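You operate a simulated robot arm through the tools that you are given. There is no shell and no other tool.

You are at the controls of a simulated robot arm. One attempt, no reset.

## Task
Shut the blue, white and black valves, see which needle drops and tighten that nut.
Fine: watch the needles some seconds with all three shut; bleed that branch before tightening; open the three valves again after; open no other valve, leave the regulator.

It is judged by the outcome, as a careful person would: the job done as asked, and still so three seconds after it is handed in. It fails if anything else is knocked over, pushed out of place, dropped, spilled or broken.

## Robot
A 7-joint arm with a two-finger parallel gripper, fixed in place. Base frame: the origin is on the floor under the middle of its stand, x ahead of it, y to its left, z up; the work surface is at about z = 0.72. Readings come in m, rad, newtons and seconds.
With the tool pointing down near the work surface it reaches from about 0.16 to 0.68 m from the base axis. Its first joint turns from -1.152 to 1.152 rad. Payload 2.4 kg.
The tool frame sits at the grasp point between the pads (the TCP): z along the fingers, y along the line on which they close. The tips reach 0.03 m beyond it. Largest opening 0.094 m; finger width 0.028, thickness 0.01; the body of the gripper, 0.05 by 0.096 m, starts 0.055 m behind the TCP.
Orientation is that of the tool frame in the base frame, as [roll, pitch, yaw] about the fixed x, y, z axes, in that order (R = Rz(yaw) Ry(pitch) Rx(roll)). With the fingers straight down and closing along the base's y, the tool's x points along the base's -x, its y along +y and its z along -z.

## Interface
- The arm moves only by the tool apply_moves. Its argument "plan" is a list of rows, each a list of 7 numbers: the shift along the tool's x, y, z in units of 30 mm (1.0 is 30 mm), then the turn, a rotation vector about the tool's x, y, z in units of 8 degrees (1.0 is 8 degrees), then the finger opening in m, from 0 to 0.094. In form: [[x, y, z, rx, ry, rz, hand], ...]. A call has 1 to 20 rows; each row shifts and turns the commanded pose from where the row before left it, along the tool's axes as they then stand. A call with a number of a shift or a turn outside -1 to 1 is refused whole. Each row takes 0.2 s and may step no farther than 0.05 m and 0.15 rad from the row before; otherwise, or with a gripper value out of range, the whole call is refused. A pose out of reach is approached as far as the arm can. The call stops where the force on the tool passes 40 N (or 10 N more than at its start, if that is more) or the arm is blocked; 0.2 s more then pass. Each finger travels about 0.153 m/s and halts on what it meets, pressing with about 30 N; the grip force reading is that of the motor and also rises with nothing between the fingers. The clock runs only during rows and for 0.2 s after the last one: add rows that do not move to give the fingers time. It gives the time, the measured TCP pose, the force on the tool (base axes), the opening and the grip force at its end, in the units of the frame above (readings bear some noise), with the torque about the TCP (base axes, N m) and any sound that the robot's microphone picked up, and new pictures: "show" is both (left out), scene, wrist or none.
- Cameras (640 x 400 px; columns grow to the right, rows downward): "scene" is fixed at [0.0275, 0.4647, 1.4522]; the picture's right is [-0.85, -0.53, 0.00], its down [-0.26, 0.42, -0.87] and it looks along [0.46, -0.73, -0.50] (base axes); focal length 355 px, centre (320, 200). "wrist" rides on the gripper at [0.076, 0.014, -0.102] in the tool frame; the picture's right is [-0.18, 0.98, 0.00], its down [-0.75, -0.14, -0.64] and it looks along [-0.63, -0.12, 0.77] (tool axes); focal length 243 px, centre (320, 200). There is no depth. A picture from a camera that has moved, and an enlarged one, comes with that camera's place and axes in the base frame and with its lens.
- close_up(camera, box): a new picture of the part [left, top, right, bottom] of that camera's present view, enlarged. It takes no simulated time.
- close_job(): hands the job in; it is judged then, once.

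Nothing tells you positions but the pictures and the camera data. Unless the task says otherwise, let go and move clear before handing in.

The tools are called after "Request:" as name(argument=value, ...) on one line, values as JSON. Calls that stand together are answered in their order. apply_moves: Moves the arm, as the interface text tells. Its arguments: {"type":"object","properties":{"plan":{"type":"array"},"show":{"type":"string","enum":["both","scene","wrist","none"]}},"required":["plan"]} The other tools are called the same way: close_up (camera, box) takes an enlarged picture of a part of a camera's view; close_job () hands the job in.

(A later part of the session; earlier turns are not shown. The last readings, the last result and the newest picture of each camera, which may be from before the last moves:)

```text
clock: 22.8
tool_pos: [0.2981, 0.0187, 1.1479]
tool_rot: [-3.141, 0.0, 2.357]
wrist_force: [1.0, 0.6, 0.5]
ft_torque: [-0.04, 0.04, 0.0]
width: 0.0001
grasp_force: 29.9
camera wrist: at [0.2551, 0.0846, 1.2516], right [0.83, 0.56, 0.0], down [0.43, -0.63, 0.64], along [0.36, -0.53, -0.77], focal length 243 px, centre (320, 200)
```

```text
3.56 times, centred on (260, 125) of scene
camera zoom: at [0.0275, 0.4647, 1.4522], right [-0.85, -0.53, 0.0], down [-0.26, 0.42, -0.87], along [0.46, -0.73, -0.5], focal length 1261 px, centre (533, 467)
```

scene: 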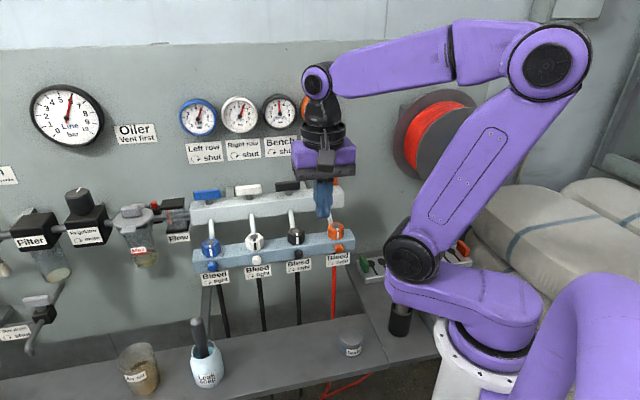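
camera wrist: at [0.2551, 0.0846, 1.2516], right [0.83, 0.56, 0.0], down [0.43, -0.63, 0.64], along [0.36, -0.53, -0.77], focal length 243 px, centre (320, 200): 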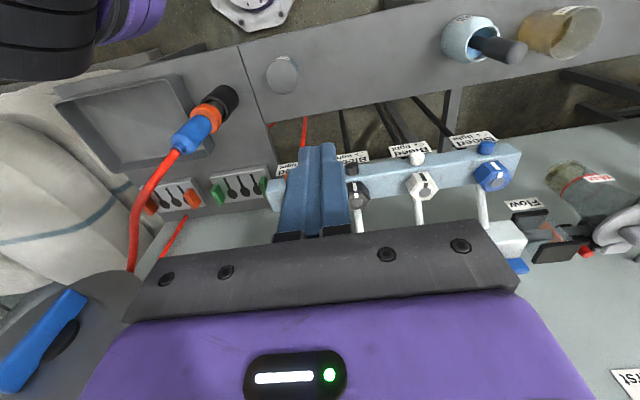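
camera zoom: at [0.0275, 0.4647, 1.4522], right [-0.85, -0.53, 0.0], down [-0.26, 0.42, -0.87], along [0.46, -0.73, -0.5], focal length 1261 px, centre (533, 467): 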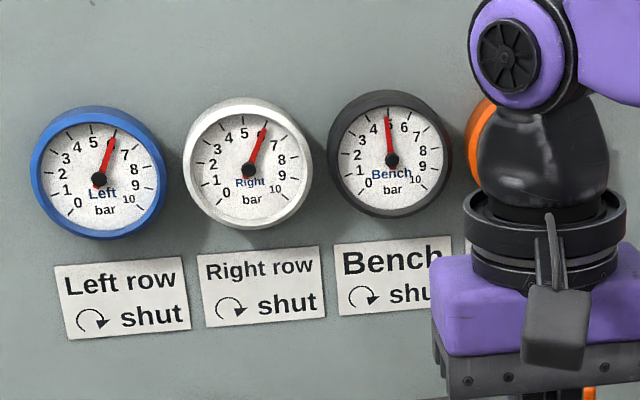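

The three gauges are visible; the black "Bench" needle already reads near 5 while blue and white are about 6. I'll watch for several seconds.

Request:
apply_moves(plan=[[0, 0, 0, 0, 0, 0, 0.0], [0, 0, 0, 0, 0, 0, 0.0], [0, 0, 0, 0, 0, 0, 0.0], [0, 0, 0, 0, 0, 0, 0.0], [0, 0, 0, 0, 0, 0, 0.0], [0, 0, 0, 0, 0, 0, 0.0], [0, 0, 0, 0, 0, 0, 0.0], [0, 0, 0, 0, 0, 0, 0.0], [0, 0, 0, 0, 0, 0, 0.0], [0, 0, 0, 0, 0, 0, 0.0], [0, 0, 0, 0, 0, 0, 0.0], [0, 0, 0, 0, 0, 0, 0.0], [0, 0, 0, 0, 0, 0, 0.0], [0, 0, 0, 0, 0, 0, 0.0], [0, 0, 0, 0, 0, 0, 0.0], [0, 0, 0, 0, 0, 0, 0.0], [0, 0, 0, 0, 0, 0, 0.0], [0, 0, 0, 0, 0, 0, 0.0], [0, 0, 0, 0, 0, 0, 0.0], [0, 0, 0, 0, 0, 0, 0.0]], show="none")

Request:
close_up(camera="scene", box=[170, 85, 350, 165])

Request:
close_up(camera="wrist", box=[320, 100, 560, 260])

```text
clock: 27.0
tool_pos: [0.2997, 0.0196, 1.1491]
tool_rot: [3.141, 0.001, 2.355]
wrist_force: [-0.6, -0.1, -1.1]
ft_torque: [0.04, 0.02, -0.01]
width: 0.0
grasp_force: 29.9
```

```text
3.56 times, centred on (260, 125) of scene
camera zoom: at [0.0275, 0.4647, 1.4522], right [-0.85, -0.53, 0.0], down [-0.26, 0.42, -0.87], along [0.46, -0.73, -0.5], focal length 1261 px, centre (533, 467)
```

zoom: 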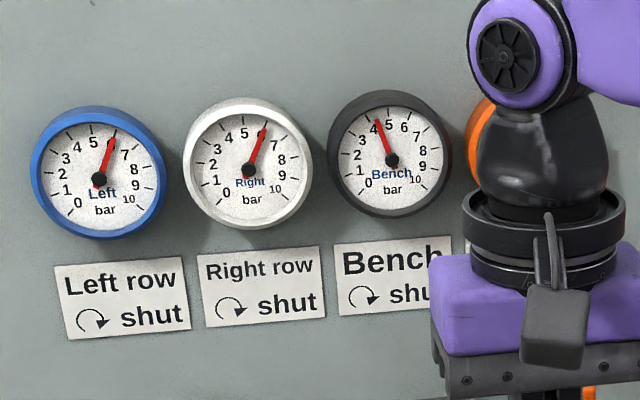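

```text
2.50 times, centred on (440, 180) of wrist
camera zoom: at [0.2556, 0.0847, 1.2518], right [0.83, 0.56, 0.0], down [0.43, -0.63, 0.64], along [0.36, -0.53, -0.77], focal length 606 px, centre (20, 250)
```

zoom: 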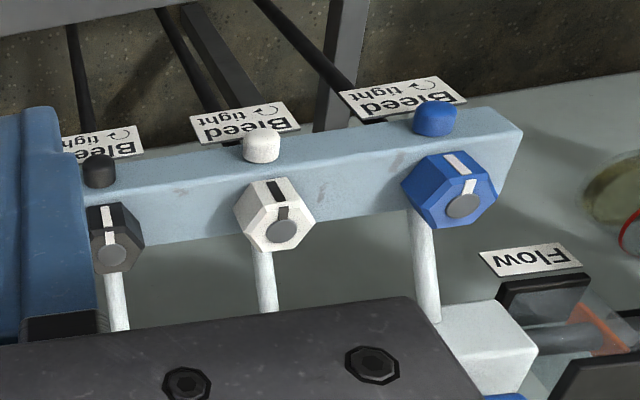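

Only the black "Bench" needle falls (now about 4.5) while blue and white hold, so the black nut leaks. Next I must bleed the black branch: its bleed knob points straight out at about z 0.94, so I'll start tilting the tool toward horizontal, in steps, in free space.

Request:
apply_moves(plan=[[0.3, 0.4, 0.3, 0, -0.9375, 0, 0.05], [0.3, 0.4, 0, 0, -0.9375, 0, 0.05], [0, 0, 0, 0, -0.9375, 0, 0.05], [0, 0, 0, 0, -0.9375, 0, 0.05], [0, 0, 0, 0, 0, 0, 0.05]])

Request:
close_up(camera="scene", box=[170, 85, 350, 165])

```text
clock: 28.2
tool_pos: [0.3039, 0.0481, 1.1402]
tool_rot: [3.14, 0.526, 2.355]
wrist_force: [0.1, 0.0, -0.2]
ft_torque: [-0.03, 0.02, 0.0]
width: 0.05
grasp_force: 0.0
camera wrist: at [0.2306, 0.1422, 1.191], right [0.81, 0.58, 0.09], down [0.13, -0.33, 0.93], along [0.57, -0.74, -0.35], focal length 243 px, centre (320, 200)
```

scene: 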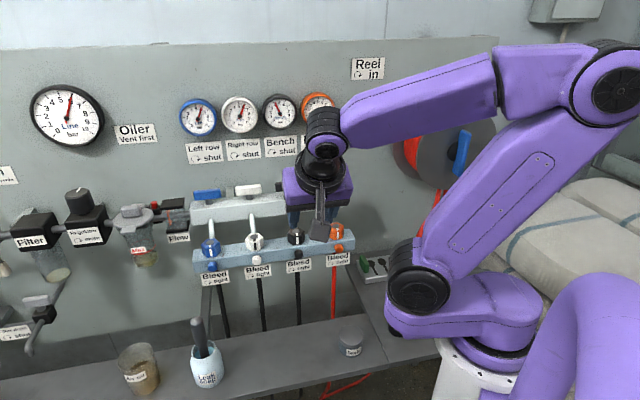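
wrist: 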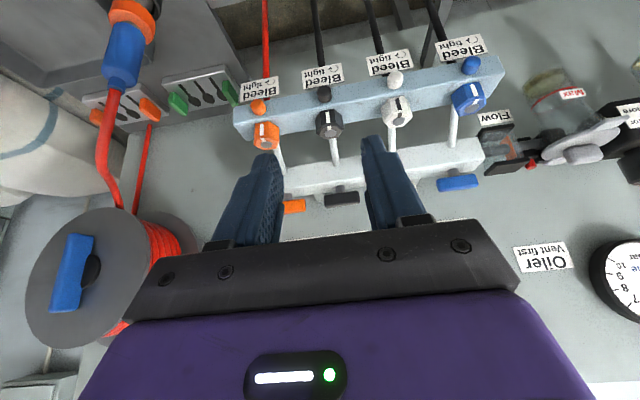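

```text
3.56 times, centred on (260, 125) of scene
camera zoom: at [0.0275, 0.4648, 1.4522], right [-0.85, -0.53, 0.0], down [-0.26, 0.42, -0.87], along [0.46, -0.73, -0.5], focal length 1261 px, centre (533, 467)
```

zoom: 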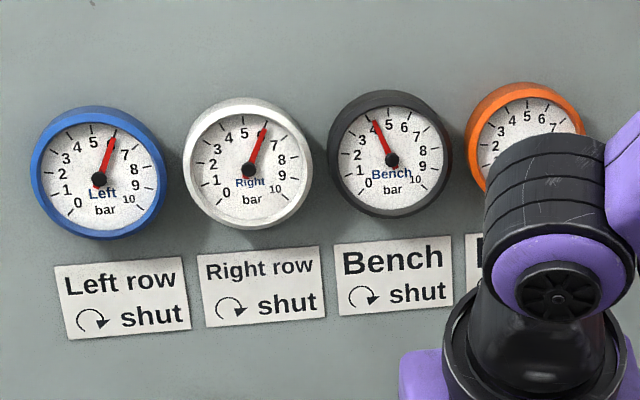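

Tilting works and the Bench needle keeps sinking alone (about 4.3). I continue the tilt.

Request:
apply_moves(plan=[[0, 0, 0, 0, -0.9375, 0, 0.05], [0, 0, 0, 0, -0.9375, 0, 0.05], [0, 0, 0, 0, -0.9375, 0, 0.05], [0, 0, 0, 0, -0.9375, 0, 0.05], [0, 0, 0, 0, 0, 0, 0.05]])

```text
clock: 29.4
tool_pos: [0.3268, 0.0552, 1.1644]
tool_rot: [-3.14, 1.048, 2.355]
wrist_force: [0.5, 0.0, -0.9]
ft_torque: [0.0, -0.01, 0.0]
width: 0.0502
grasp_force: 0.1
out of reach, approached as far as the arm can: row 3, 4
camera wrist: at [0.2477, 0.1569, 1.1498], right [0.76, 0.63, 0.16], down [-0.23, 0.03, 0.97], along [0.61, -0.78, 0.16], focal length 243 px, centre (320, 200)
```

scene: 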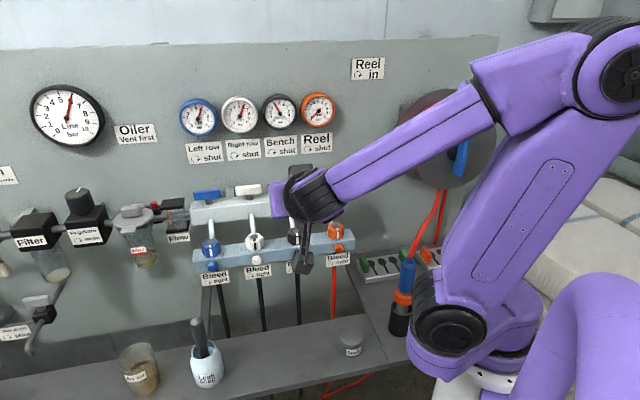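
wrist: 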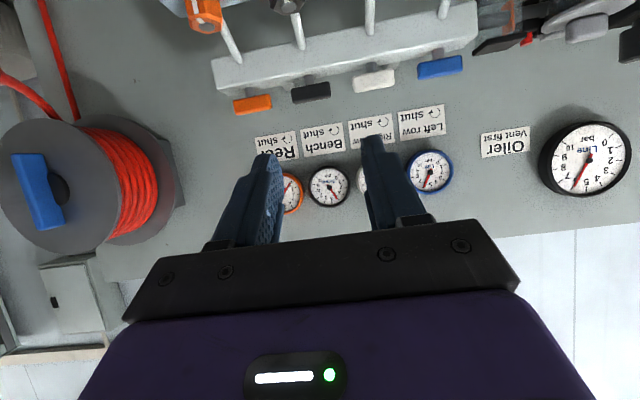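

At this spot the arm is too folded for more tilt; further toward the wall there should be room. I move forward and down toward the black bleed knob while keeping this tilt.

Request:
apply_moves(plan=[[0.31, 0, 0.8, 0, 0, 0, 0.05], [0.31, 0, 0.8, 0, 0, 0, 0.05], [0.31, 0, 0.8, 0, 0, 0, 0.05], [0.31, 0, 0.8, 0, 0, 0, 0.05], [0.31, 0, 0.8, 0, 0, 0, 0.05], [0, 0, 0, 0, 0, 0, 0.05]])

```text
clock: 30.8
tool_pos: [0.3259, 0.0564, 1.1632]
tool_rot: [-3.14, 1.045, 2.357]
wrist_force: [0.0, -0.9, 0.9]
ft_torque: [0.02, 0.03, 0.01]
width: 0.0499
grasp_force: 0.0
out of reach, approached as far as the arm can: row 1, 2, 3, 4, 5
camera wrist: at [0.2477, 0.1568, 1.1498], right [0.76, 0.63, 0.16], down [-0.22, 0.03, 0.97], along [0.61, -0.78, 0.16], focal length 243 px, centre (320, 200)
```

scene: 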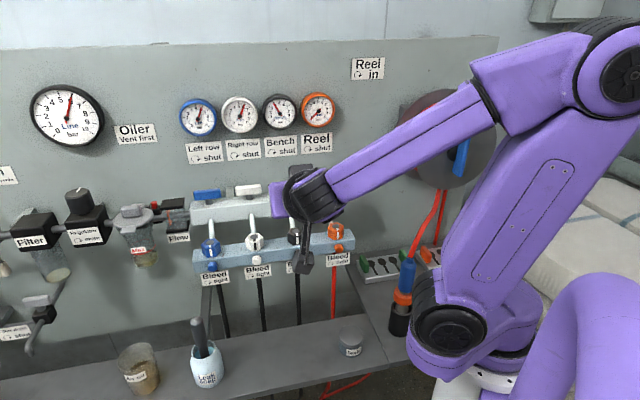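
wrist: 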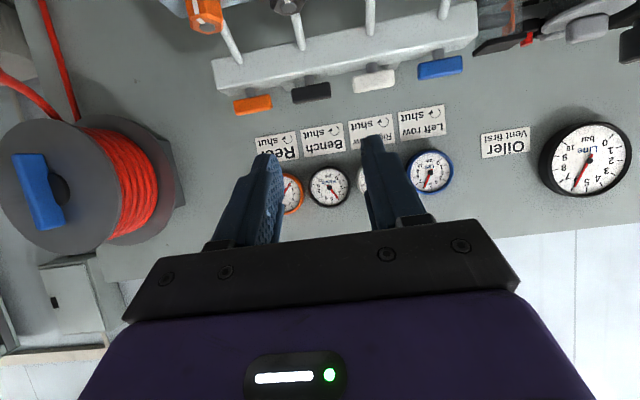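

That pose stays out of reach, so I'll un-tilt by about 30° and plan to grip the knob with a steeper tool, turning it by swinging the tool sideways about the knob's axis.

Request:
apply_moves(plan=[[0, 0, 0, 0, 0.9375, 0, 0.05], [0, 0, 0, 0, 0.9375, 0, 0.05], [0, 0, 0, 0, 0.9375, 0, 0.05], [0, 0, 0, 0, 0.9375, 0, 0.05], [0, 0, 0, 0, 0, 0, 0.05]])

Request:
close_up(camera="scene", box=[170, 85, 350, 165])

```text
clock: 32.0
tool_pos: [0.3261, 0.0557, 1.1636]
tool_rot: [3.141, 0.521, 2.356]
wrist_force: [-0.3, 0.3, -0.1]
ft_torque: [-0.01, -0.02, 0.02]
width: 0.05
grasp_force: 0.1
camera wrist: at [0.2533, 0.1496, 1.2154], right [0.81, 0.58, 0.09], down [0.14, -0.34, 0.93], along [0.57, -0.74, -0.35], focal length 243 px, centre (320, 200)
```

scene: 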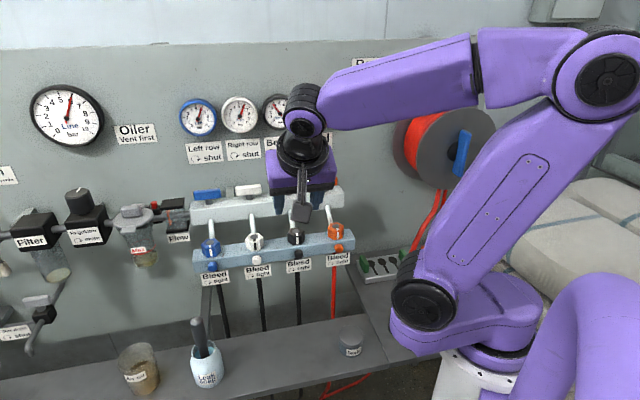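
wrist: 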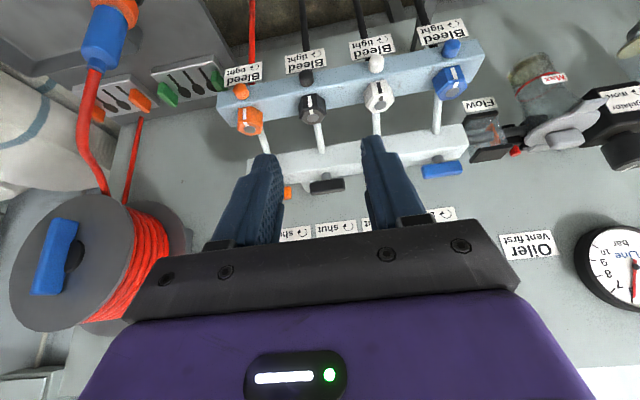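

```text
3.56 times, centred on (260, 125) of scene
camera zoom: at [0.0276, 0.4647, 1.4522], right [-0.85, -0.53, 0.0], down [-0.26, 0.42, -0.87], along [0.46, -0.73, -0.5], focal length 1261 px, centre (533, 467)
```

zoom: 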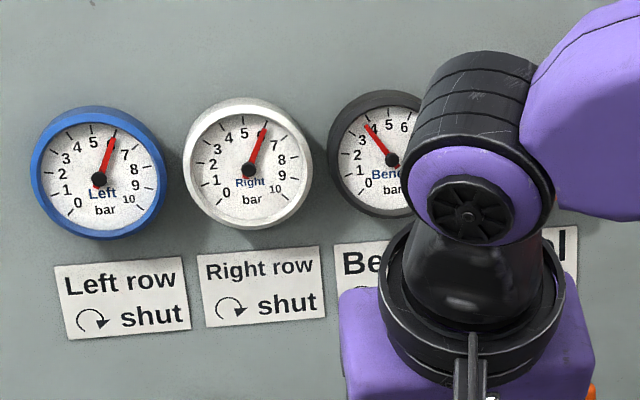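

The Bench needle is at about 3.7, the others unchanged. I move in along the tool axis toward the black bleed knob, stopping short for a close look.

Request:
apply_moves(plan=[[0.02, -0.105, 0.912, 0, 0, 0, 0.05], [0.02, -0.105, 0.912, 0, 0, 0, 0.05], [0.02, -0.105, 0.912, 0, 0, 0, 0.05], [0.02, -0.105, 0.912, 0, 0, 0, 0.05], [0.02, -0.105, 0.912, 0, 0, 0, 0.05], [0.02, -0.105, 0.912, 0, 0, 0, 0.05], [0, 0, 0, 0, 0, 0, 0.05]])

Request:
close_up(camera="wrist", box=[220, 40, 420, 200])

Request:
close_up(camera="scene", box=[230, 190, 370, 290])

```text
clock: 33.6
tool_pos: [0.367, -0.013, 1.0194]
tool_rot: [-3.142, 0.523, 2.356]
wrist_force: [-0.4, 0.0, 0.4]
ft_torque: [0.03, 0.02, 0.02]
width: 0.05
grasp_force: 0.0
camera wrist: at [0.2958, 0.0804, 1.0704], right [0.81, 0.58, 0.09], down [0.13, -0.34, 0.93], along [0.57, -0.74, -0.35], focal length 243 px, centre (320, 200)
```

scene: 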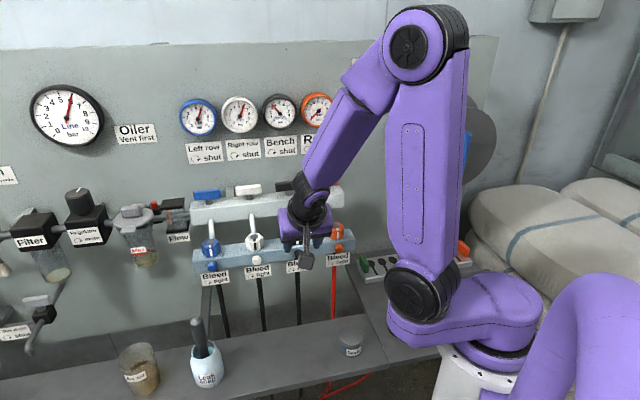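
wrist: 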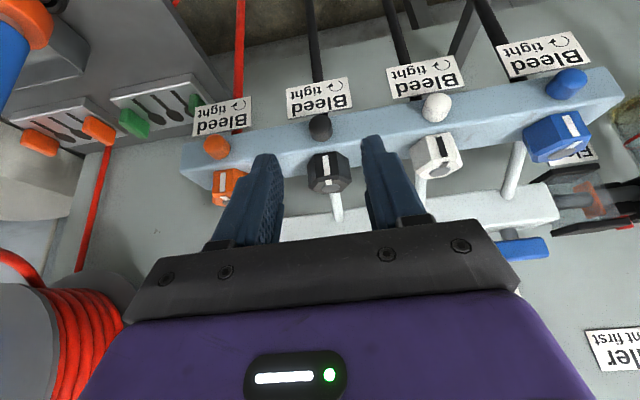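

```text
2.50 times, centred on (320, 120) of wrist
camera zoom: at [0.2958, 0.0804, 1.0704], right [0.81, 0.58, 0.09], down [0.13, -0.34, 0.93], along [0.57, -0.74, -0.35], focal length 606 px, centre (320, 400)
```

zoom: 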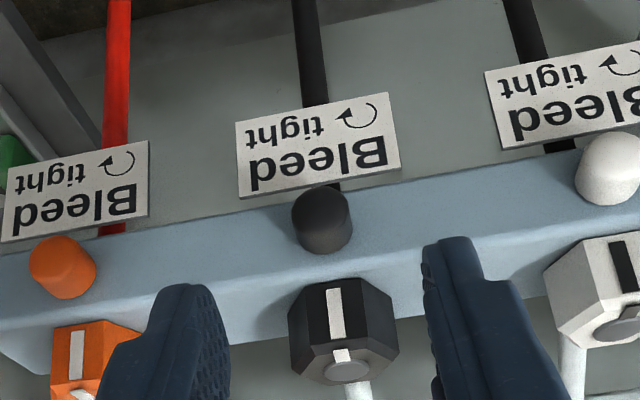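

```text
4.00 times, centred on (300, 240) of scene
camera zoom: at [0.0276, 0.4647, 1.4522], right [-0.85, -0.53, 0.0], down [-0.26, 0.42, -0.87], along [0.46, -0.73, -0.5], focal length 1419 px, centre (400, 40)
```

zoom: 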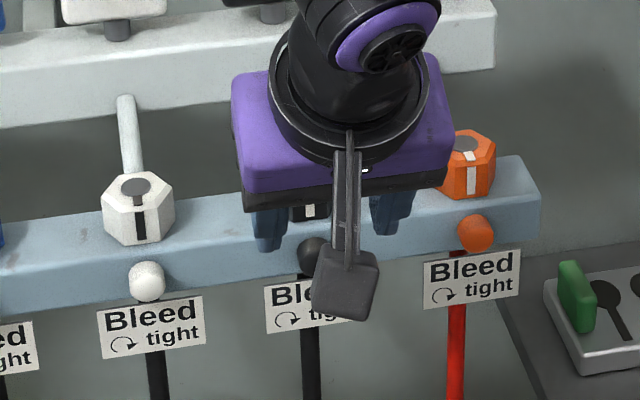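

The knob is clearly a short cylinder on the bar's front face. Here the arm is less folded, so I try tilting further.

Request:
apply_moves(plan=[[0, 0, 0, 0, -0.9375, 0, 0.05], [0, 0, 0, 0, -0.9375, 0, 0.05], [0, 0, 0, 0, -0.9375, 0, 0.05], [0, 0, 0, 0, -0.9375, 0, 0.05], [0, 0, 0, 0, 0, 0, 0.05]])

```text
clock: 34.8
tool_pos: [0.3932, -0.0174, 1.0153]
tool_rot: [-3.141, 1.049, 2.357]
wrist_force: [0.4, -0.1, -0.5]
ft_torque: [-0.01, 0.0, 0.03]
width: 0.05
grasp_force: 0.0
out of reach, approached as far as the arm can: row 3, 4
camera wrist: at [0.3134, 0.0843, 1.0023], right [0.76, 0.63, 0.16], down [-0.23, 0.03, 0.97], along [0.61, -0.78, 0.16], focal length 243 px, centre (320, 200)
```

scene: 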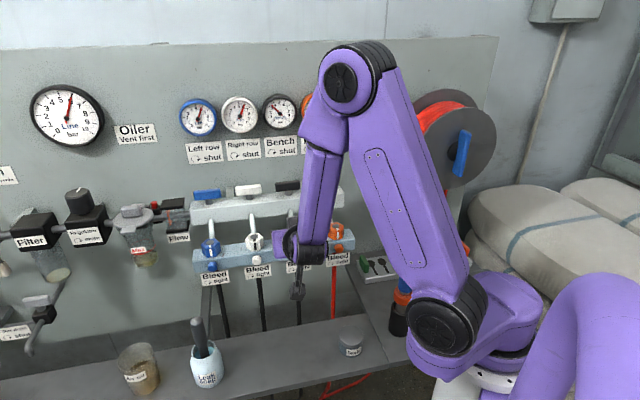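
wrist: 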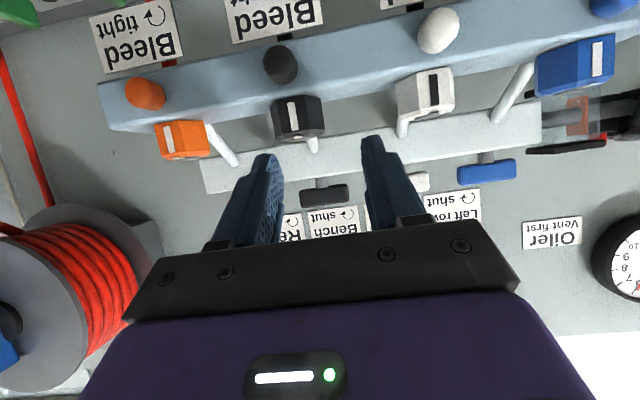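

The arm reaches about 45° tilt cleanly here, enough to grip the knob with the fingertips and swing about its axis. I go back to 45° and line up in front of and above the black bleed knob.

Request:
apply_moves(plan=[[0, 0, 0, 0, 0.9375, 0, 0.05], [0, 0, 0, 0, 0.9375, 0, 0.05], [0, 0, 0, 0, 0, 0, 0.05], [0.63, -0.235, 0.045, 0, 0, 0, 0.05], [0.64, -0.235, 0.045, 0, 0, 0, 0.05], [0, 0, 0, 0, 0, 0, 0.05]])

Request:
close_up(camera="wrist", box=[220, 40, 420, 200])

Request:
close_up(camera="scene", box=[230, 190, 370, 290])

```text
clock: 36.2
tool_pos: [0.3689, -0.0077, 0.9878]
tool_rot: [3.142, 0.783, 2.357]
wrist_force: [0.0, -0.3, 0.0]
ft_torque: [-0.01, -0.03, 0.01]
width: 0.0497
grasp_force: 0.1
out of reach, approached as far as the arm can: row 5
camera wrist: at [0.2895, 0.0917, 1.0072], right [0.79, 0.6, 0.13], down [-0.04, -0.16, 0.99], along [0.61, -0.78, -0.1], focal length 243 px, centre (320, 200)
```

scene: 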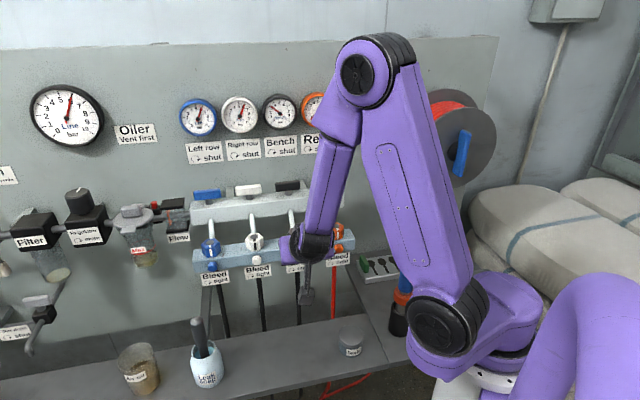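
wrist: 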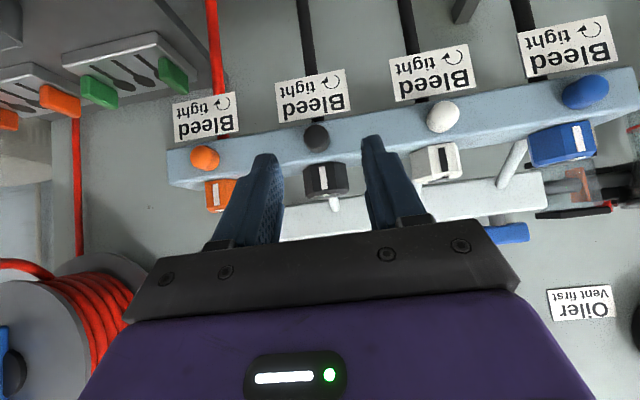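

```text
2.50 times, centred on (320, 120) of wrist
camera zoom: at [0.2895, 0.0917, 1.0072], right [0.79, 0.6, 0.13], down [-0.04, -0.16, 0.99], along [0.61, -0.78, -0.1], focal length 606 px, centre (320, 400)
```

zoom: 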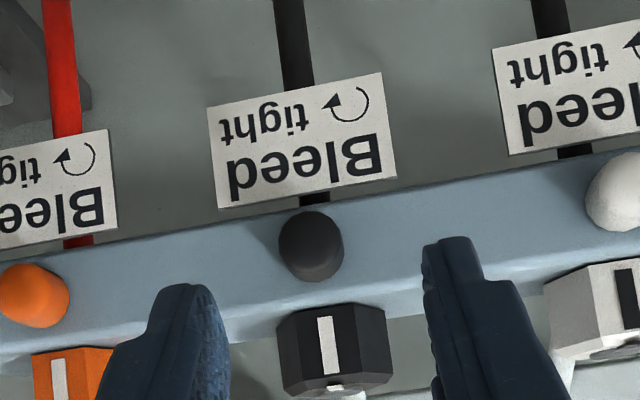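

```text
4.00 times, centred on (300, 240) of scene
camera zoom: at [0.0275, 0.4647, 1.4522], right [-0.85, -0.53, 0.0], down [-0.26, 0.42, -0.87], along [0.46, -0.73, -0.5], focal length 1419 px, centre (400, 40)
```

zoom: 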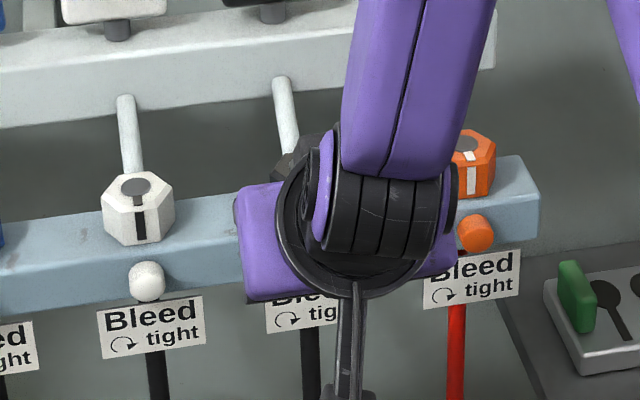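

At 45° the arm is right at its limit here; I'll use a 30° tilt for margin. I set that tilt in front of the knob and test whether the sideways swing about the knob's axis is reachable in free air.

Request:
apply_moves(plan=[[0, 0, 0, 0, 0.9375, 0, 0.05], [0, 0, 0, 0, 0.9375, 0, 0.05], [-0.556, -0.13, -0.15, 0, 0, 0, 0.05], [0, 0, 0, 0, 0, 0, 0.05], [0, 0, 0, 0.866, 0, -0.5, 0.05], [0, 0, 0, 0.866, 0, -0.5, 0.05], [0, 0, 0, 0.866, 0, -0.5, 0.05], [0, 0, 0, 0.866, 0, -0.5, 0.05], [0, 0, 0, 0, 0, 0, 0.05]])

Request:
apply_moves(plan=[[0, 0, 0, -0.866, 0, 0.5, 0.05], [0, 0, 0, -0.866, 0, 0.5, 0.05], [0, 0, 0, -0.866, 0, 0.5, 0.05], [0, 0, 0, -0.866, 0, 0.5, 0.05], [0, 0, 0, 0, 0, 0, 0.05], [0, 0, 0, -0.866, 0, 0.5, 0.05], [0, 0, 0, -0.866, 0, 0.5, 0.05], [0, 0, 0, -0.866, 0, 0.5, 0.05], [0, 0, 0, -0.866, 0, 0.5, 0.05], [0, 0, 0, 0, 0, 0, 0.05]])

```text
clock: 38.2
tool_pos: [0.3751, -0.0201, 1.0]
tool_rot: [-2.515, 0.436, 2.653]
wrist_force: [-0.4, 0.5, -0.4]
ft_torque: [0.0, 0.04, 0.02]
width: 0.0502
grasp_force: 0.1
camera wrist: at [0.3198, 0.0915, 1.0364], right [0.74, 0.51, -0.44], down [0.5, 0.03, 0.87], along [0.46, -0.86, -0.23], focal length 243 px, centre (320, 200)
```

scene: 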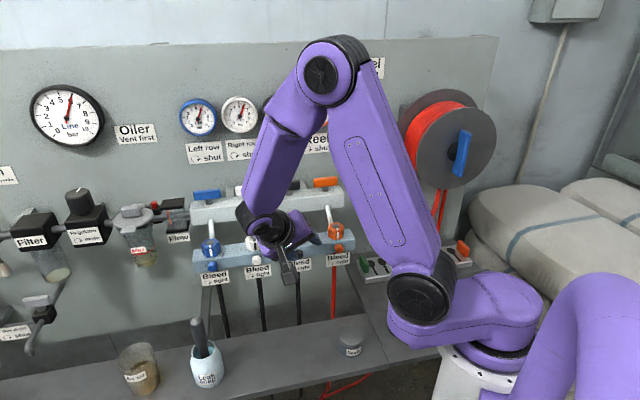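
wrist: 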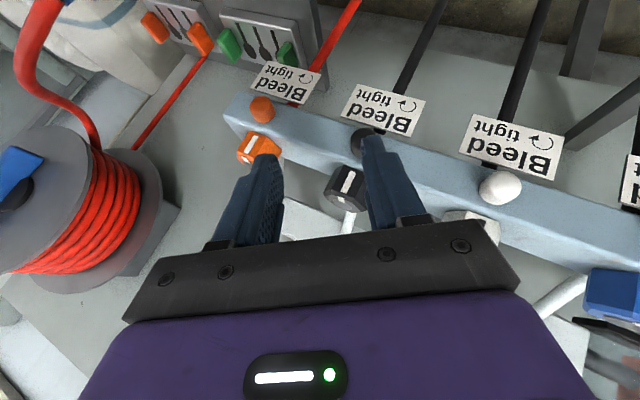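

```text
clock: 40.4
tool_pos: [0.3631, -0.0004, 0.9879]
tool_rot: [2.684, 0.35, 2.16]
wrist_force: [0.3, -0.1, -0.7]
ft_torque: [0.0, 0.0, 0.01]
width: 0.0502
grasp_force: 0.0
out of reach, approached as far as the arm can: row 7, 8
camera wrist: at [0.2776, 0.069, 1.0553], right [0.75, 0.47, 0.47], down [-0.05, -0.67, 0.74], along [0.66, -0.58, -0.48], focal length 243 px, centre (320, 200)
```

scene: 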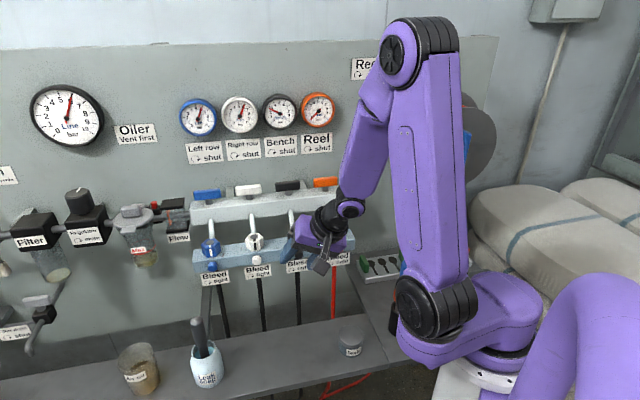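
wrist: 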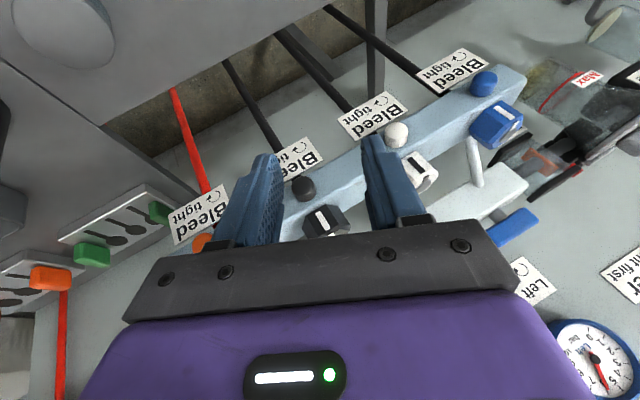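

The swing works from about −16° to at least +32°. I return to the neutral 30° tilt pose and test a larger swing on the good side.

Request:
apply_moves(plan=[[0, 0, 0, 0.666, -0.231, -0.383, 0.05], [0, 0, 0, 0.666, -0.231, -0.383, 0.05], [0, 0, 0, 0.666, -0.231, -0.383, 0.05], [0, 0, 0, 0.666, -0.231, -0.383, 0.05], [-0.82, -0.16, 0.01, 0, 0, 0, 0.05], [0, 0, 0, 0, 0, 0, 0.05]], show="none")

Request:
apply_moves(plan=[[0, 0, 0, 0.866, 0, -0.5, 0.05], [0, 0, 0, 0.866, 0, -0.5, 0.05], [0, 0, 0, 0.866, 0, -0.5, 0.05], [0, 0, 0, 0.866, 0, -0.5, 0.05], [0, 0, 0, 0.866, 0, -0.5, 0.05], [0, 0, 0, 0.866, 0, -0.5, 0.05], [0, 0, 0, 0.866, 0, -0.5, 0.05], [0, 0, 0, 0, 0, 0, 0.05]])

```text
clock: 41.8
tool_pos: [0.3787, -0.022, 1.0033]
tool_rot: [2.942, 0.506, 2.266]
wrist_force: [1.2, -0.1, 0.0]
ft_torque: [-0.01, 0.02, 0.02]
width: 0.0502
grasp_force: 0.1
out of reach, approached as far as the arm can: row 3, 4
```

```text
clock: 43.6
tool_pos: [0.3828, -0.023, 1.0031]
tool_rot: [-2.344, 0.395, 2.731]
wrist_force: [-0.9, -0.9, 0.7]
ft_torque: [-0.01, 0.0, 0.01]
width: 0.0499
grasp_force: 0.2
out of reach, approached as far as the arm can: row 1
camera wrist: at [0.3303, 0.0919, 1.0316], right [0.68, 0.45, -0.58], down [0.59, 0.14, 0.8], along [0.44, -0.88, -0.17], focal length 243 px, centre (320, 200)
```

scene: 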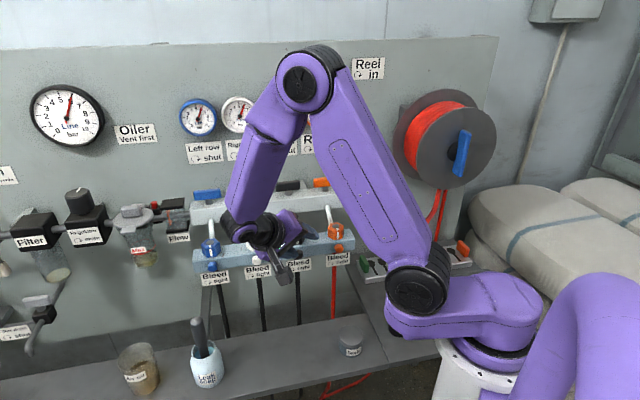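
wrist: 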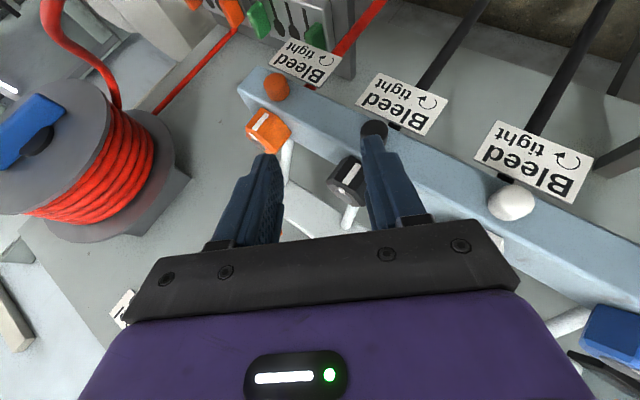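

The swing reaches about +41° without trouble. I return to the neutral angle and begin the approach to the knob, stopping 3 cm short to check alignment.

Request:
apply_moves(plan=[[0, 0, 0, -0.747, 0, 0.431, 0.05], [0, 0, 0, -0.747, 0, 0.431, 0.05], [0, 0, 0, -0.747, 0, 0.431, 0.05], [0, 0, 0, -0.747, 0, 0.431, 0.05], [0, 0, 0, -0.747, 0, 0.431, 0.05], [0, 0, 0, -0.747, 0, 0.431, 0.05], [0.29, -0.097, 0.3, 0, 0, 0, 0.05], [0, 0, 0.3, 0, 0, 0, 0.05], [0, 0, 0, 0, 0, 0, 0.05]])

Request:
close_up(camera="wrist", box=[220, 40, 420, 200])

Request:
close_up(camera="scene", box=[230, 190, 370, 290])

```text
clock: 45.6
tool_pos: [0.3826, -0.0249, 0.9831]
tool_rot: [3.139, 0.535, 2.363]
wrist_force: [-0.2, 0.0, 0.7]
ft_torque: [0.01, -0.01, -0.02]
width: 0.0498
grasp_force: 0.0
camera wrist: at [0.3086, 0.0677, 1.033], right [0.8, 0.59, 0.1], down [0.13, -0.33, 0.94], along [0.58, -0.74, -0.34], focal length 243 px, centre (320, 200)
```

scene: 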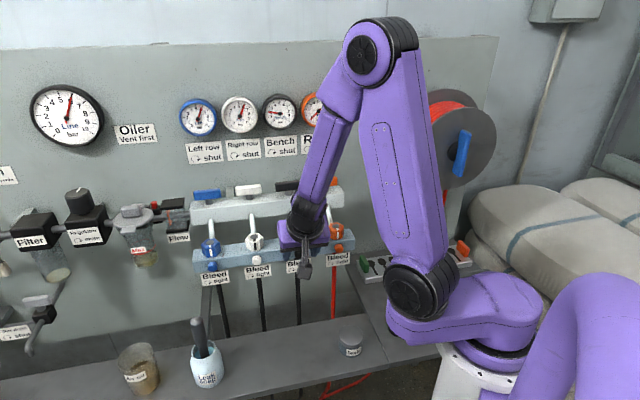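
wrist: 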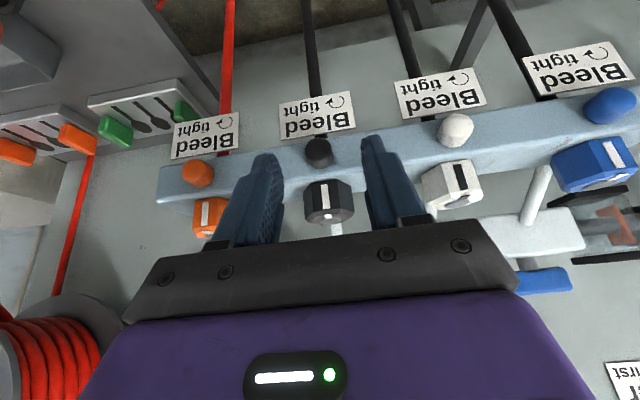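

```text
2.50 times, centred on (320, 120) of wrist
camera zoom: at [0.3086, 0.0677, 1.033], right [0.8, 0.59, 0.1], down [0.13, -0.33, 0.94], along [0.58, -0.74, -0.34], focal length 606 px, centre (320, 400)
```

zoom: 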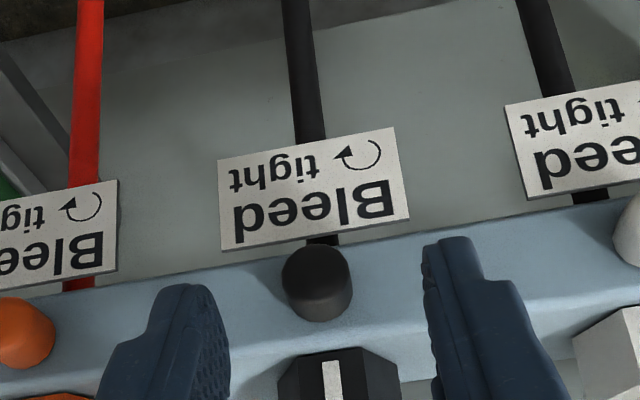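

```text
4.00 times, centred on (300, 240) of scene
camera zoom: at [0.0275, 0.4647, 1.4522], right [-0.85, -0.53, 0.0], down [-0.26, 0.42, -0.87], along [0.46, -0.73, -0.5], focal length 1419 px, centre (400, 40)
```

zoom: 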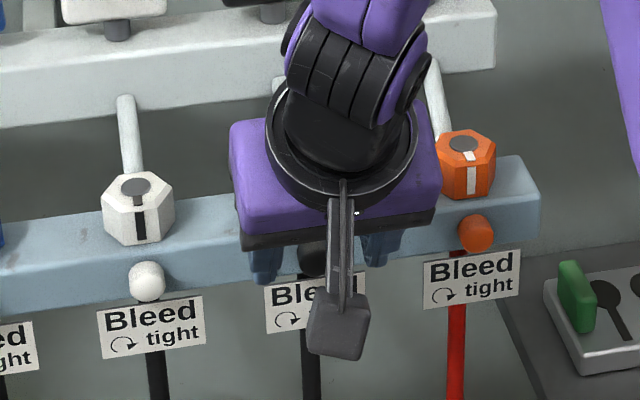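

Alignment looks right: the black knob is centred between the fingers. I advance 3 cm along the tool axis and check for contact.

Request:
apply_moves(plan=[[0, -0.06, 0.35, 0, 0, 0, 0.05], [0, 0, 0.35, 0, 0, 0, 0.05], [0, 0, 0.3, 0, 0, 0, 0.05], [0, 0, 0, 0, 0, 0, 0.05]])

Request:
close_up(camera="wrist", box=[220, 80, 420, 220])

Request:
close_up(camera="scene", box=[230, 80, 350, 170])

```text
clock: 46.6
tool_pos: [0.391, -0.0377, 0.9556]
tool_rot: [3.141, 0.534, 2.366]
wrist_force: [0.6, -0.6, -0.2]
ft_torque: [0.01, 0.01, 0.01]
width: 0.0499
grasp_force: 0.0
camera wrist: at [0.3182, 0.0559, 1.0068], right [0.8, 0.59, 0.1], down [0.13, -0.33, 0.94], along [0.58, -0.74, -0.34], focal length 243 px, centre (320, 200)
```

scene: 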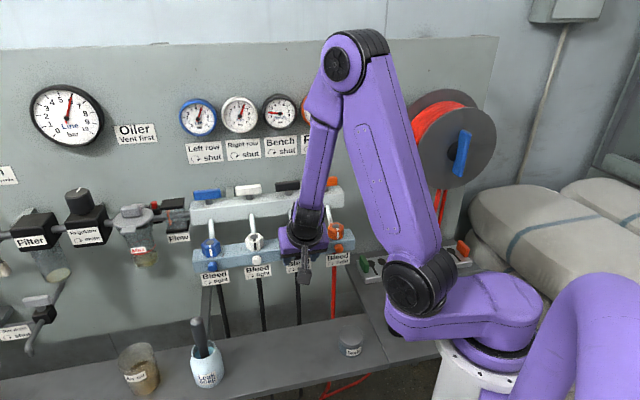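
wrist: 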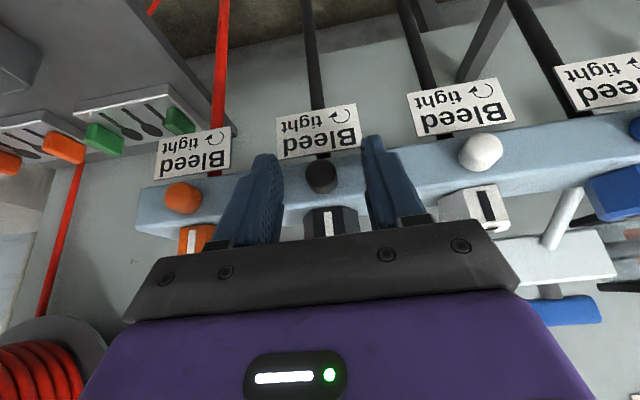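

```text
2.86 times, centred on (320, 150) of wrist
camera zoom: at [0.3182, 0.0559, 1.0068], right [0.8, 0.59, 0.1], down [0.13, -0.33, 0.94], along [0.58, -0.74, -0.34], focal length 693 px, centre (320, 343)
```

zoom: 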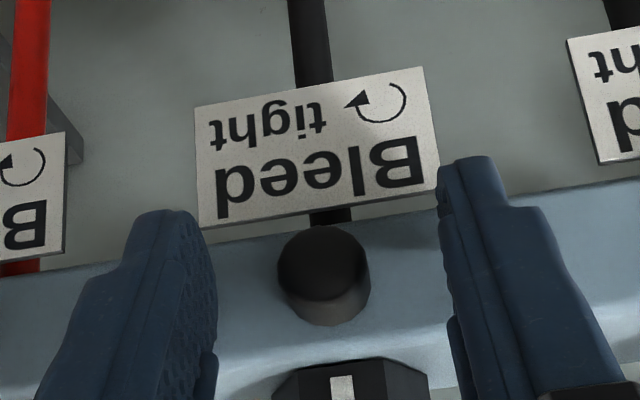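

```text
4.44 times, centred on (290, 125) of scene
camera zoom: at [0.0275, 0.4647, 1.4522], right [-0.85, -0.53, 0.0], down [-0.26, 0.42, -0.87], along [0.46, -0.73, -0.5], focal length 1576 px, centre (453, 533)
```

zoom: 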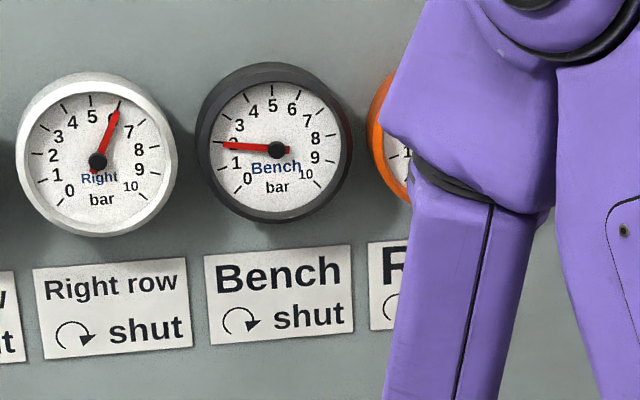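

No contact so far; the fingers straddle the knob and the Bench needle is down to about 2. I close on the knob.

Request:
apply_moves(plan=[[0, 0, 0, 0, 0, 0, 0.03], [0, 0, 0, 0, 0, 0, 0.0], [0, 0, 0, 0, 0, 0, 0.0]])

Request:
close_up(camera="wrist", box=[220, 80, 420, 220])

```text
clock: 47.4
tool_pos: [0.3917, -0.039, 0.9572]
tool_rot: [3.139, 0.535, 2.362]
wrist_force: [-3.4, -4.1, 1.1]
ft_torque: [-0.07, 0.01, -0.13]
width: 0.0162
grasp_force: 45.1
camera wrist: at [0.3179, 0.0556, 1.0069], right [0.8, 0.59, 0.1], down [0.13, -0.33, 0.94], along [0.58, -0.74, -0.34], focal length 243 px, centre (320, 200)
```

scene: 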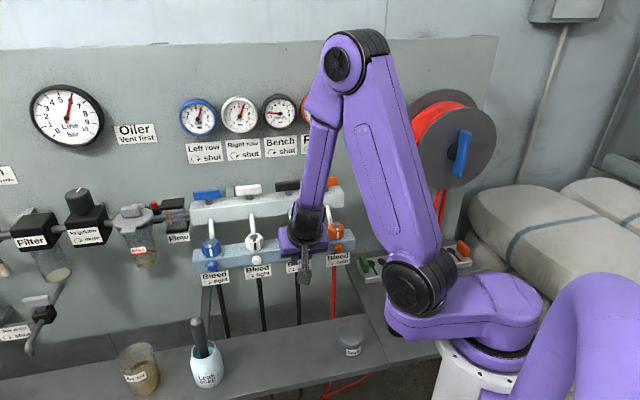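
wrist: 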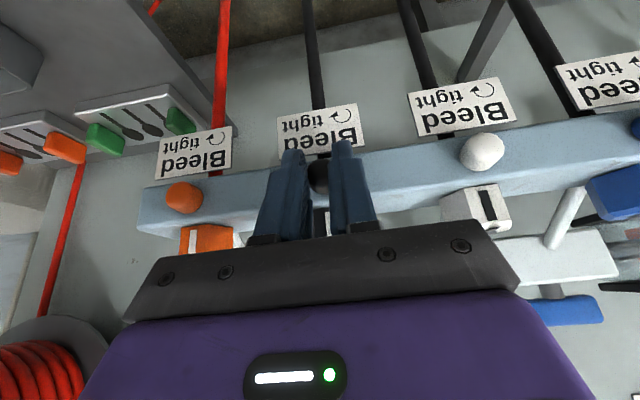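

```text
2.86 times, centred on (320, 150) of wrist
camera zoom: at [0.3179, 0.0556, 1.0069], right [0.8, 0.59, 0.1], down [0.13, -0.33, 0.94], along [0.58, -0.74, -0.34], focal length 693 px, centre (320, 343)
```

zoom: 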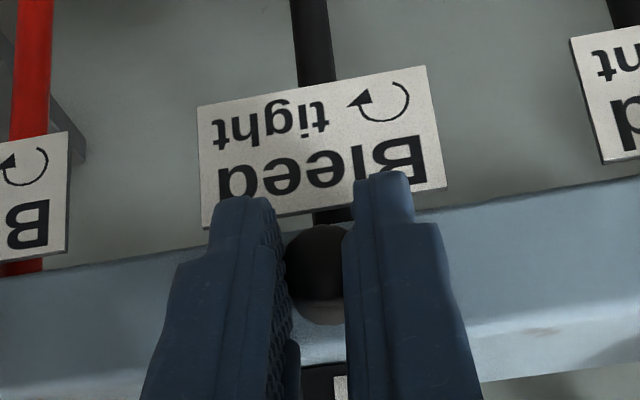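

The knob is gripped (16 mm). I swing the tool counter-clockwise (loosening) a first bit and watch force and sound.

Request:
apply_moves(plan=[[0, 0.05, 0, 0.65, 0, -0.375, 0.0], [0, 0.05, 0, 0.65, 0, -0.375, 0.0], [0, 0, 0, 0, 0, 0, 0.0]])

Request:
close_up(camera="wrist", box=[220, 80, 420, 220])

```text
clock: 48.2
tool_pos: [0.3928, -0.037, 0.9568]
tool_rot: [-2.902, 0.522, 2.486]
wrist_force: [0.1, 0.6, -4.5]
ft_torque: [0.23, 0.22, -0.06]
width: 0.0181
grasp_force: 44.9
camera wrist: at [0.3272, 0.0652, 1.0034], right [0.8, 0.59, -0.11], down [0.27, -0.19, 0.94], along [0.54, -0.79, -0.31], focal length 243 px, centre (320, 200)
```

scene: 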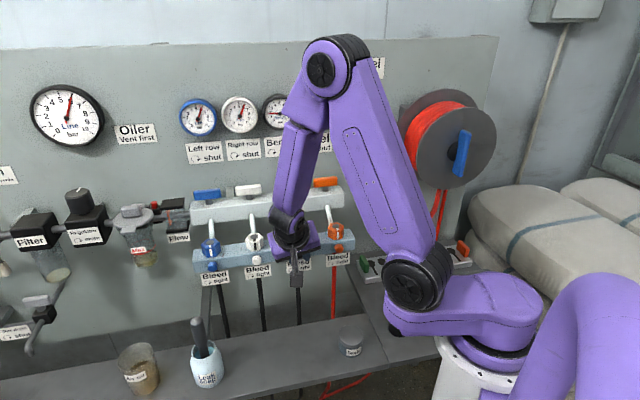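
wrist: 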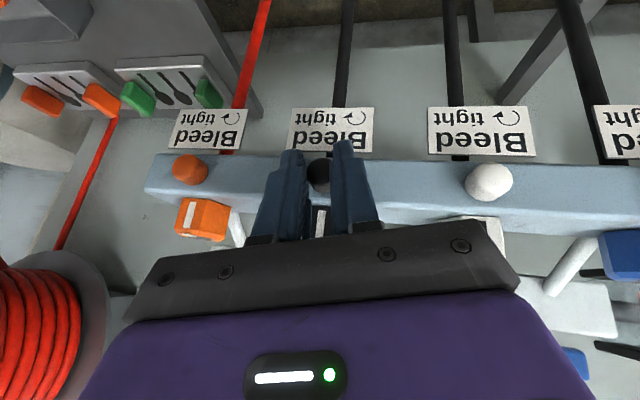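

```text
2.86 times, centred on (320, 150) of wrist
camera zoom: at [0.3272, 0.0652, 1.0034], right [0.8, 0.59, -0.11], down [0.27, -0.19, 0.94], along [0.54, -0.79, -0.31], focal length 693 px, centre (320, 343)
```

zoom: 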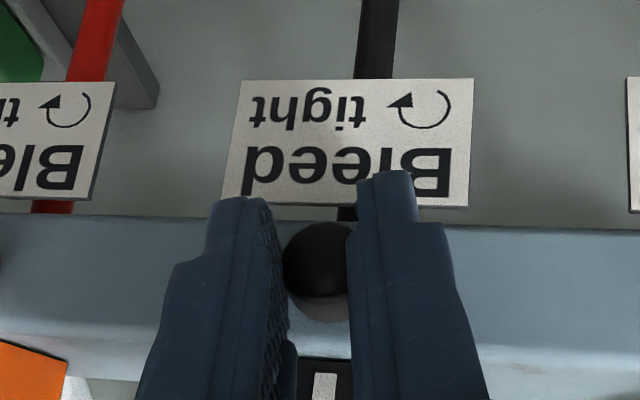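

Little resistance so far and the grip holds. I continue the loosening swing.

Request:
apply_moves(plan=[[0, 0.06, 0, 0.8, 0, -0.46, 0.0], [0, 0.06, 0, 0.8, 0, -0.46, 0.0], [0, 0.06, 0, 0.8, 0, -0.46, 0.0], [0, 0, 0, 0, 0, 0, 0.0]])

Request:
close_up(camera="wrist", box=[220, 80, 420, 220])

Request:
close_up(camera="scene", box=[170, 80, 350, 180])

```text
clock: 49.2
tool_pos: [0.3986, -0.0315, 0.9558]
tool_rot: [-2.476, 0.438, 2.682]
wrist_force: [9.4, 11.7, 0.1]
ft_torque: [0.3, -0.04, 0.31]
width: 0.0171
grasp_force: 44.9
camera wrist: at [0.3426, 0.0804, 0.9889], right [0.72, 0.51, -0.47], down [0.51, 0.06, 0.86], along [0.46, -0.86, -0.21], focal length 243 px, centre (320, 200)
```

scene: 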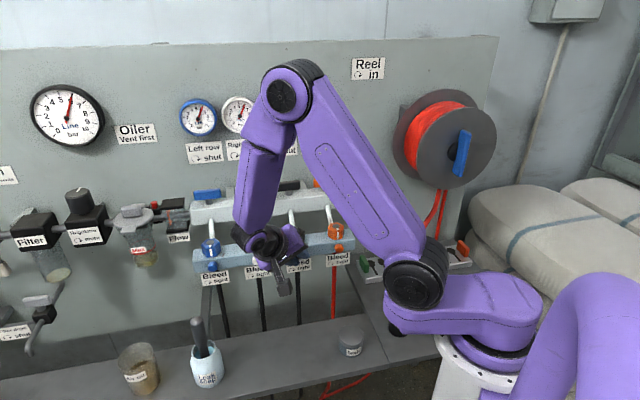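
wrist: 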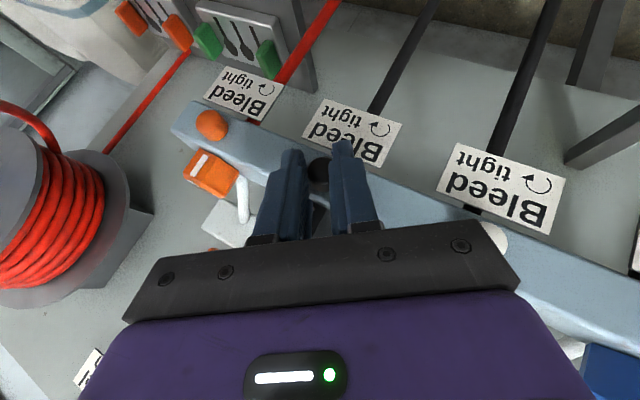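

```text
2.86 times, centred on (320, 150) of wrist
camera zoom: at [0.3426, 0.0804, 0.9889], right [0.72, 0.51, -0.47], down [0.51, 0.06, 0.86], along [0.46, -0.86, -0.21], focal length 693 px, centre (320, 343)
```

zoom: 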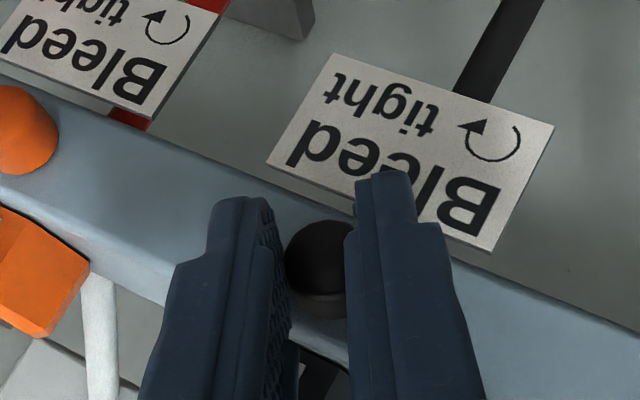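

```text
3.56 times, centred on (260, 130) of scene
camera zoom: at [0.0278, 0.465, 1.4521], right [-0.85, -0.53, 0.0], down [-0.26, 0.42, -0.87], along [0.46, -0.74, -0.5], focal length 1261 px, centre (533, 449)
```

zoom: 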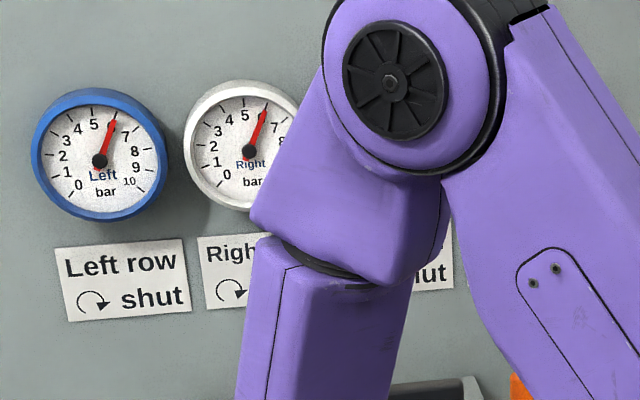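

The knob has been turned about 34° with light resistance. I swing a little further, then release and back off to see the needle.

Request:
apply_moves(plan=[[0, 0.09, 0, 0.8, 0, -0.46, 0.0], [0, 0.09, 0, 0.8, 0, -0.46, 0.0], [0, 0, 0, 0, 0, 0, 0.0]])

Request:
close_up(camera="wrist", box=[220, 80, 420, 220])

```text
clock: 50.0
tool_pos: [0.4008, -0.0298, 0.9511]
tool_rot: [-2.217, 0.345, 2.777]
wrist_force: [8.8, 8.9, -10.4]
ft_torque: [0.39, -0.02, 0.21]
width: 0.0178
grasp_force: 44.6
camera wrist: at [0.3504, 0.088, 0.9737], right [0.62, 0.4, -0.68], down [0.66, 0.21, 0.72], along [0.43, -0.89, -0.13], focal length 243 px, centre (320, 200)
```

scene: 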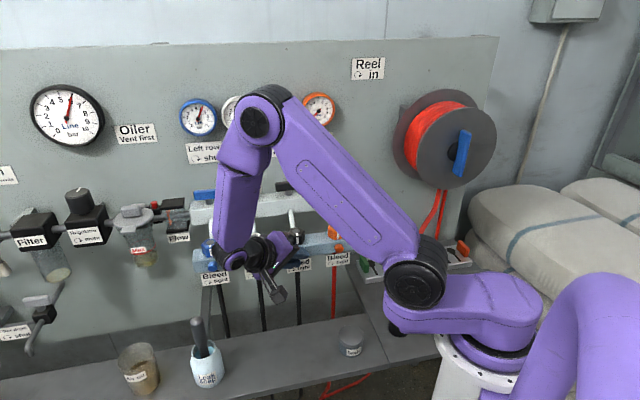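
wrist: 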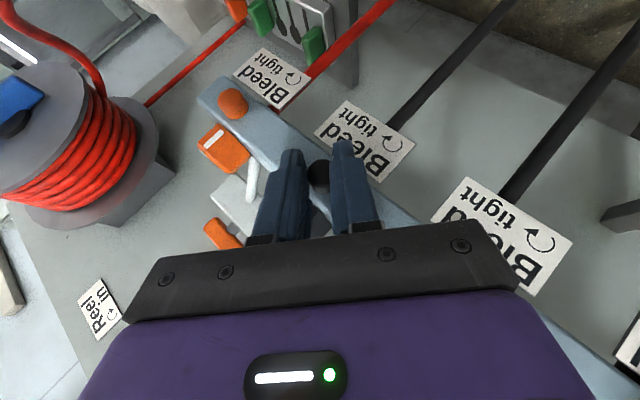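

```text
2.86 times, centred on (320, 150) of wrist
camera zoom: at [0.3504, 0.088, 0.9737], right [0.62, 0.4, -0.68], down [0.66, 0.21, 0.72], along [0.43, -0.89, -0.13], focal length 693 px, centre (320, 343)
```

zoom: 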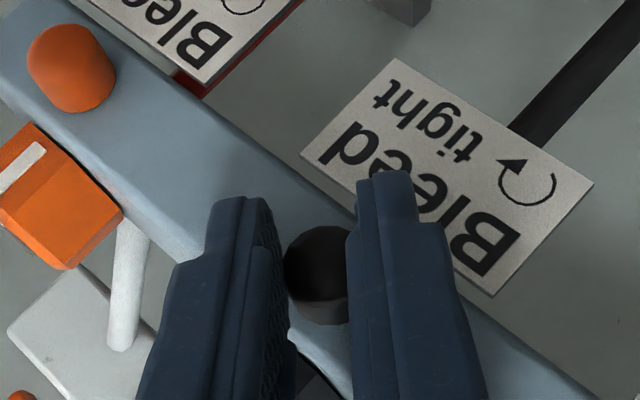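

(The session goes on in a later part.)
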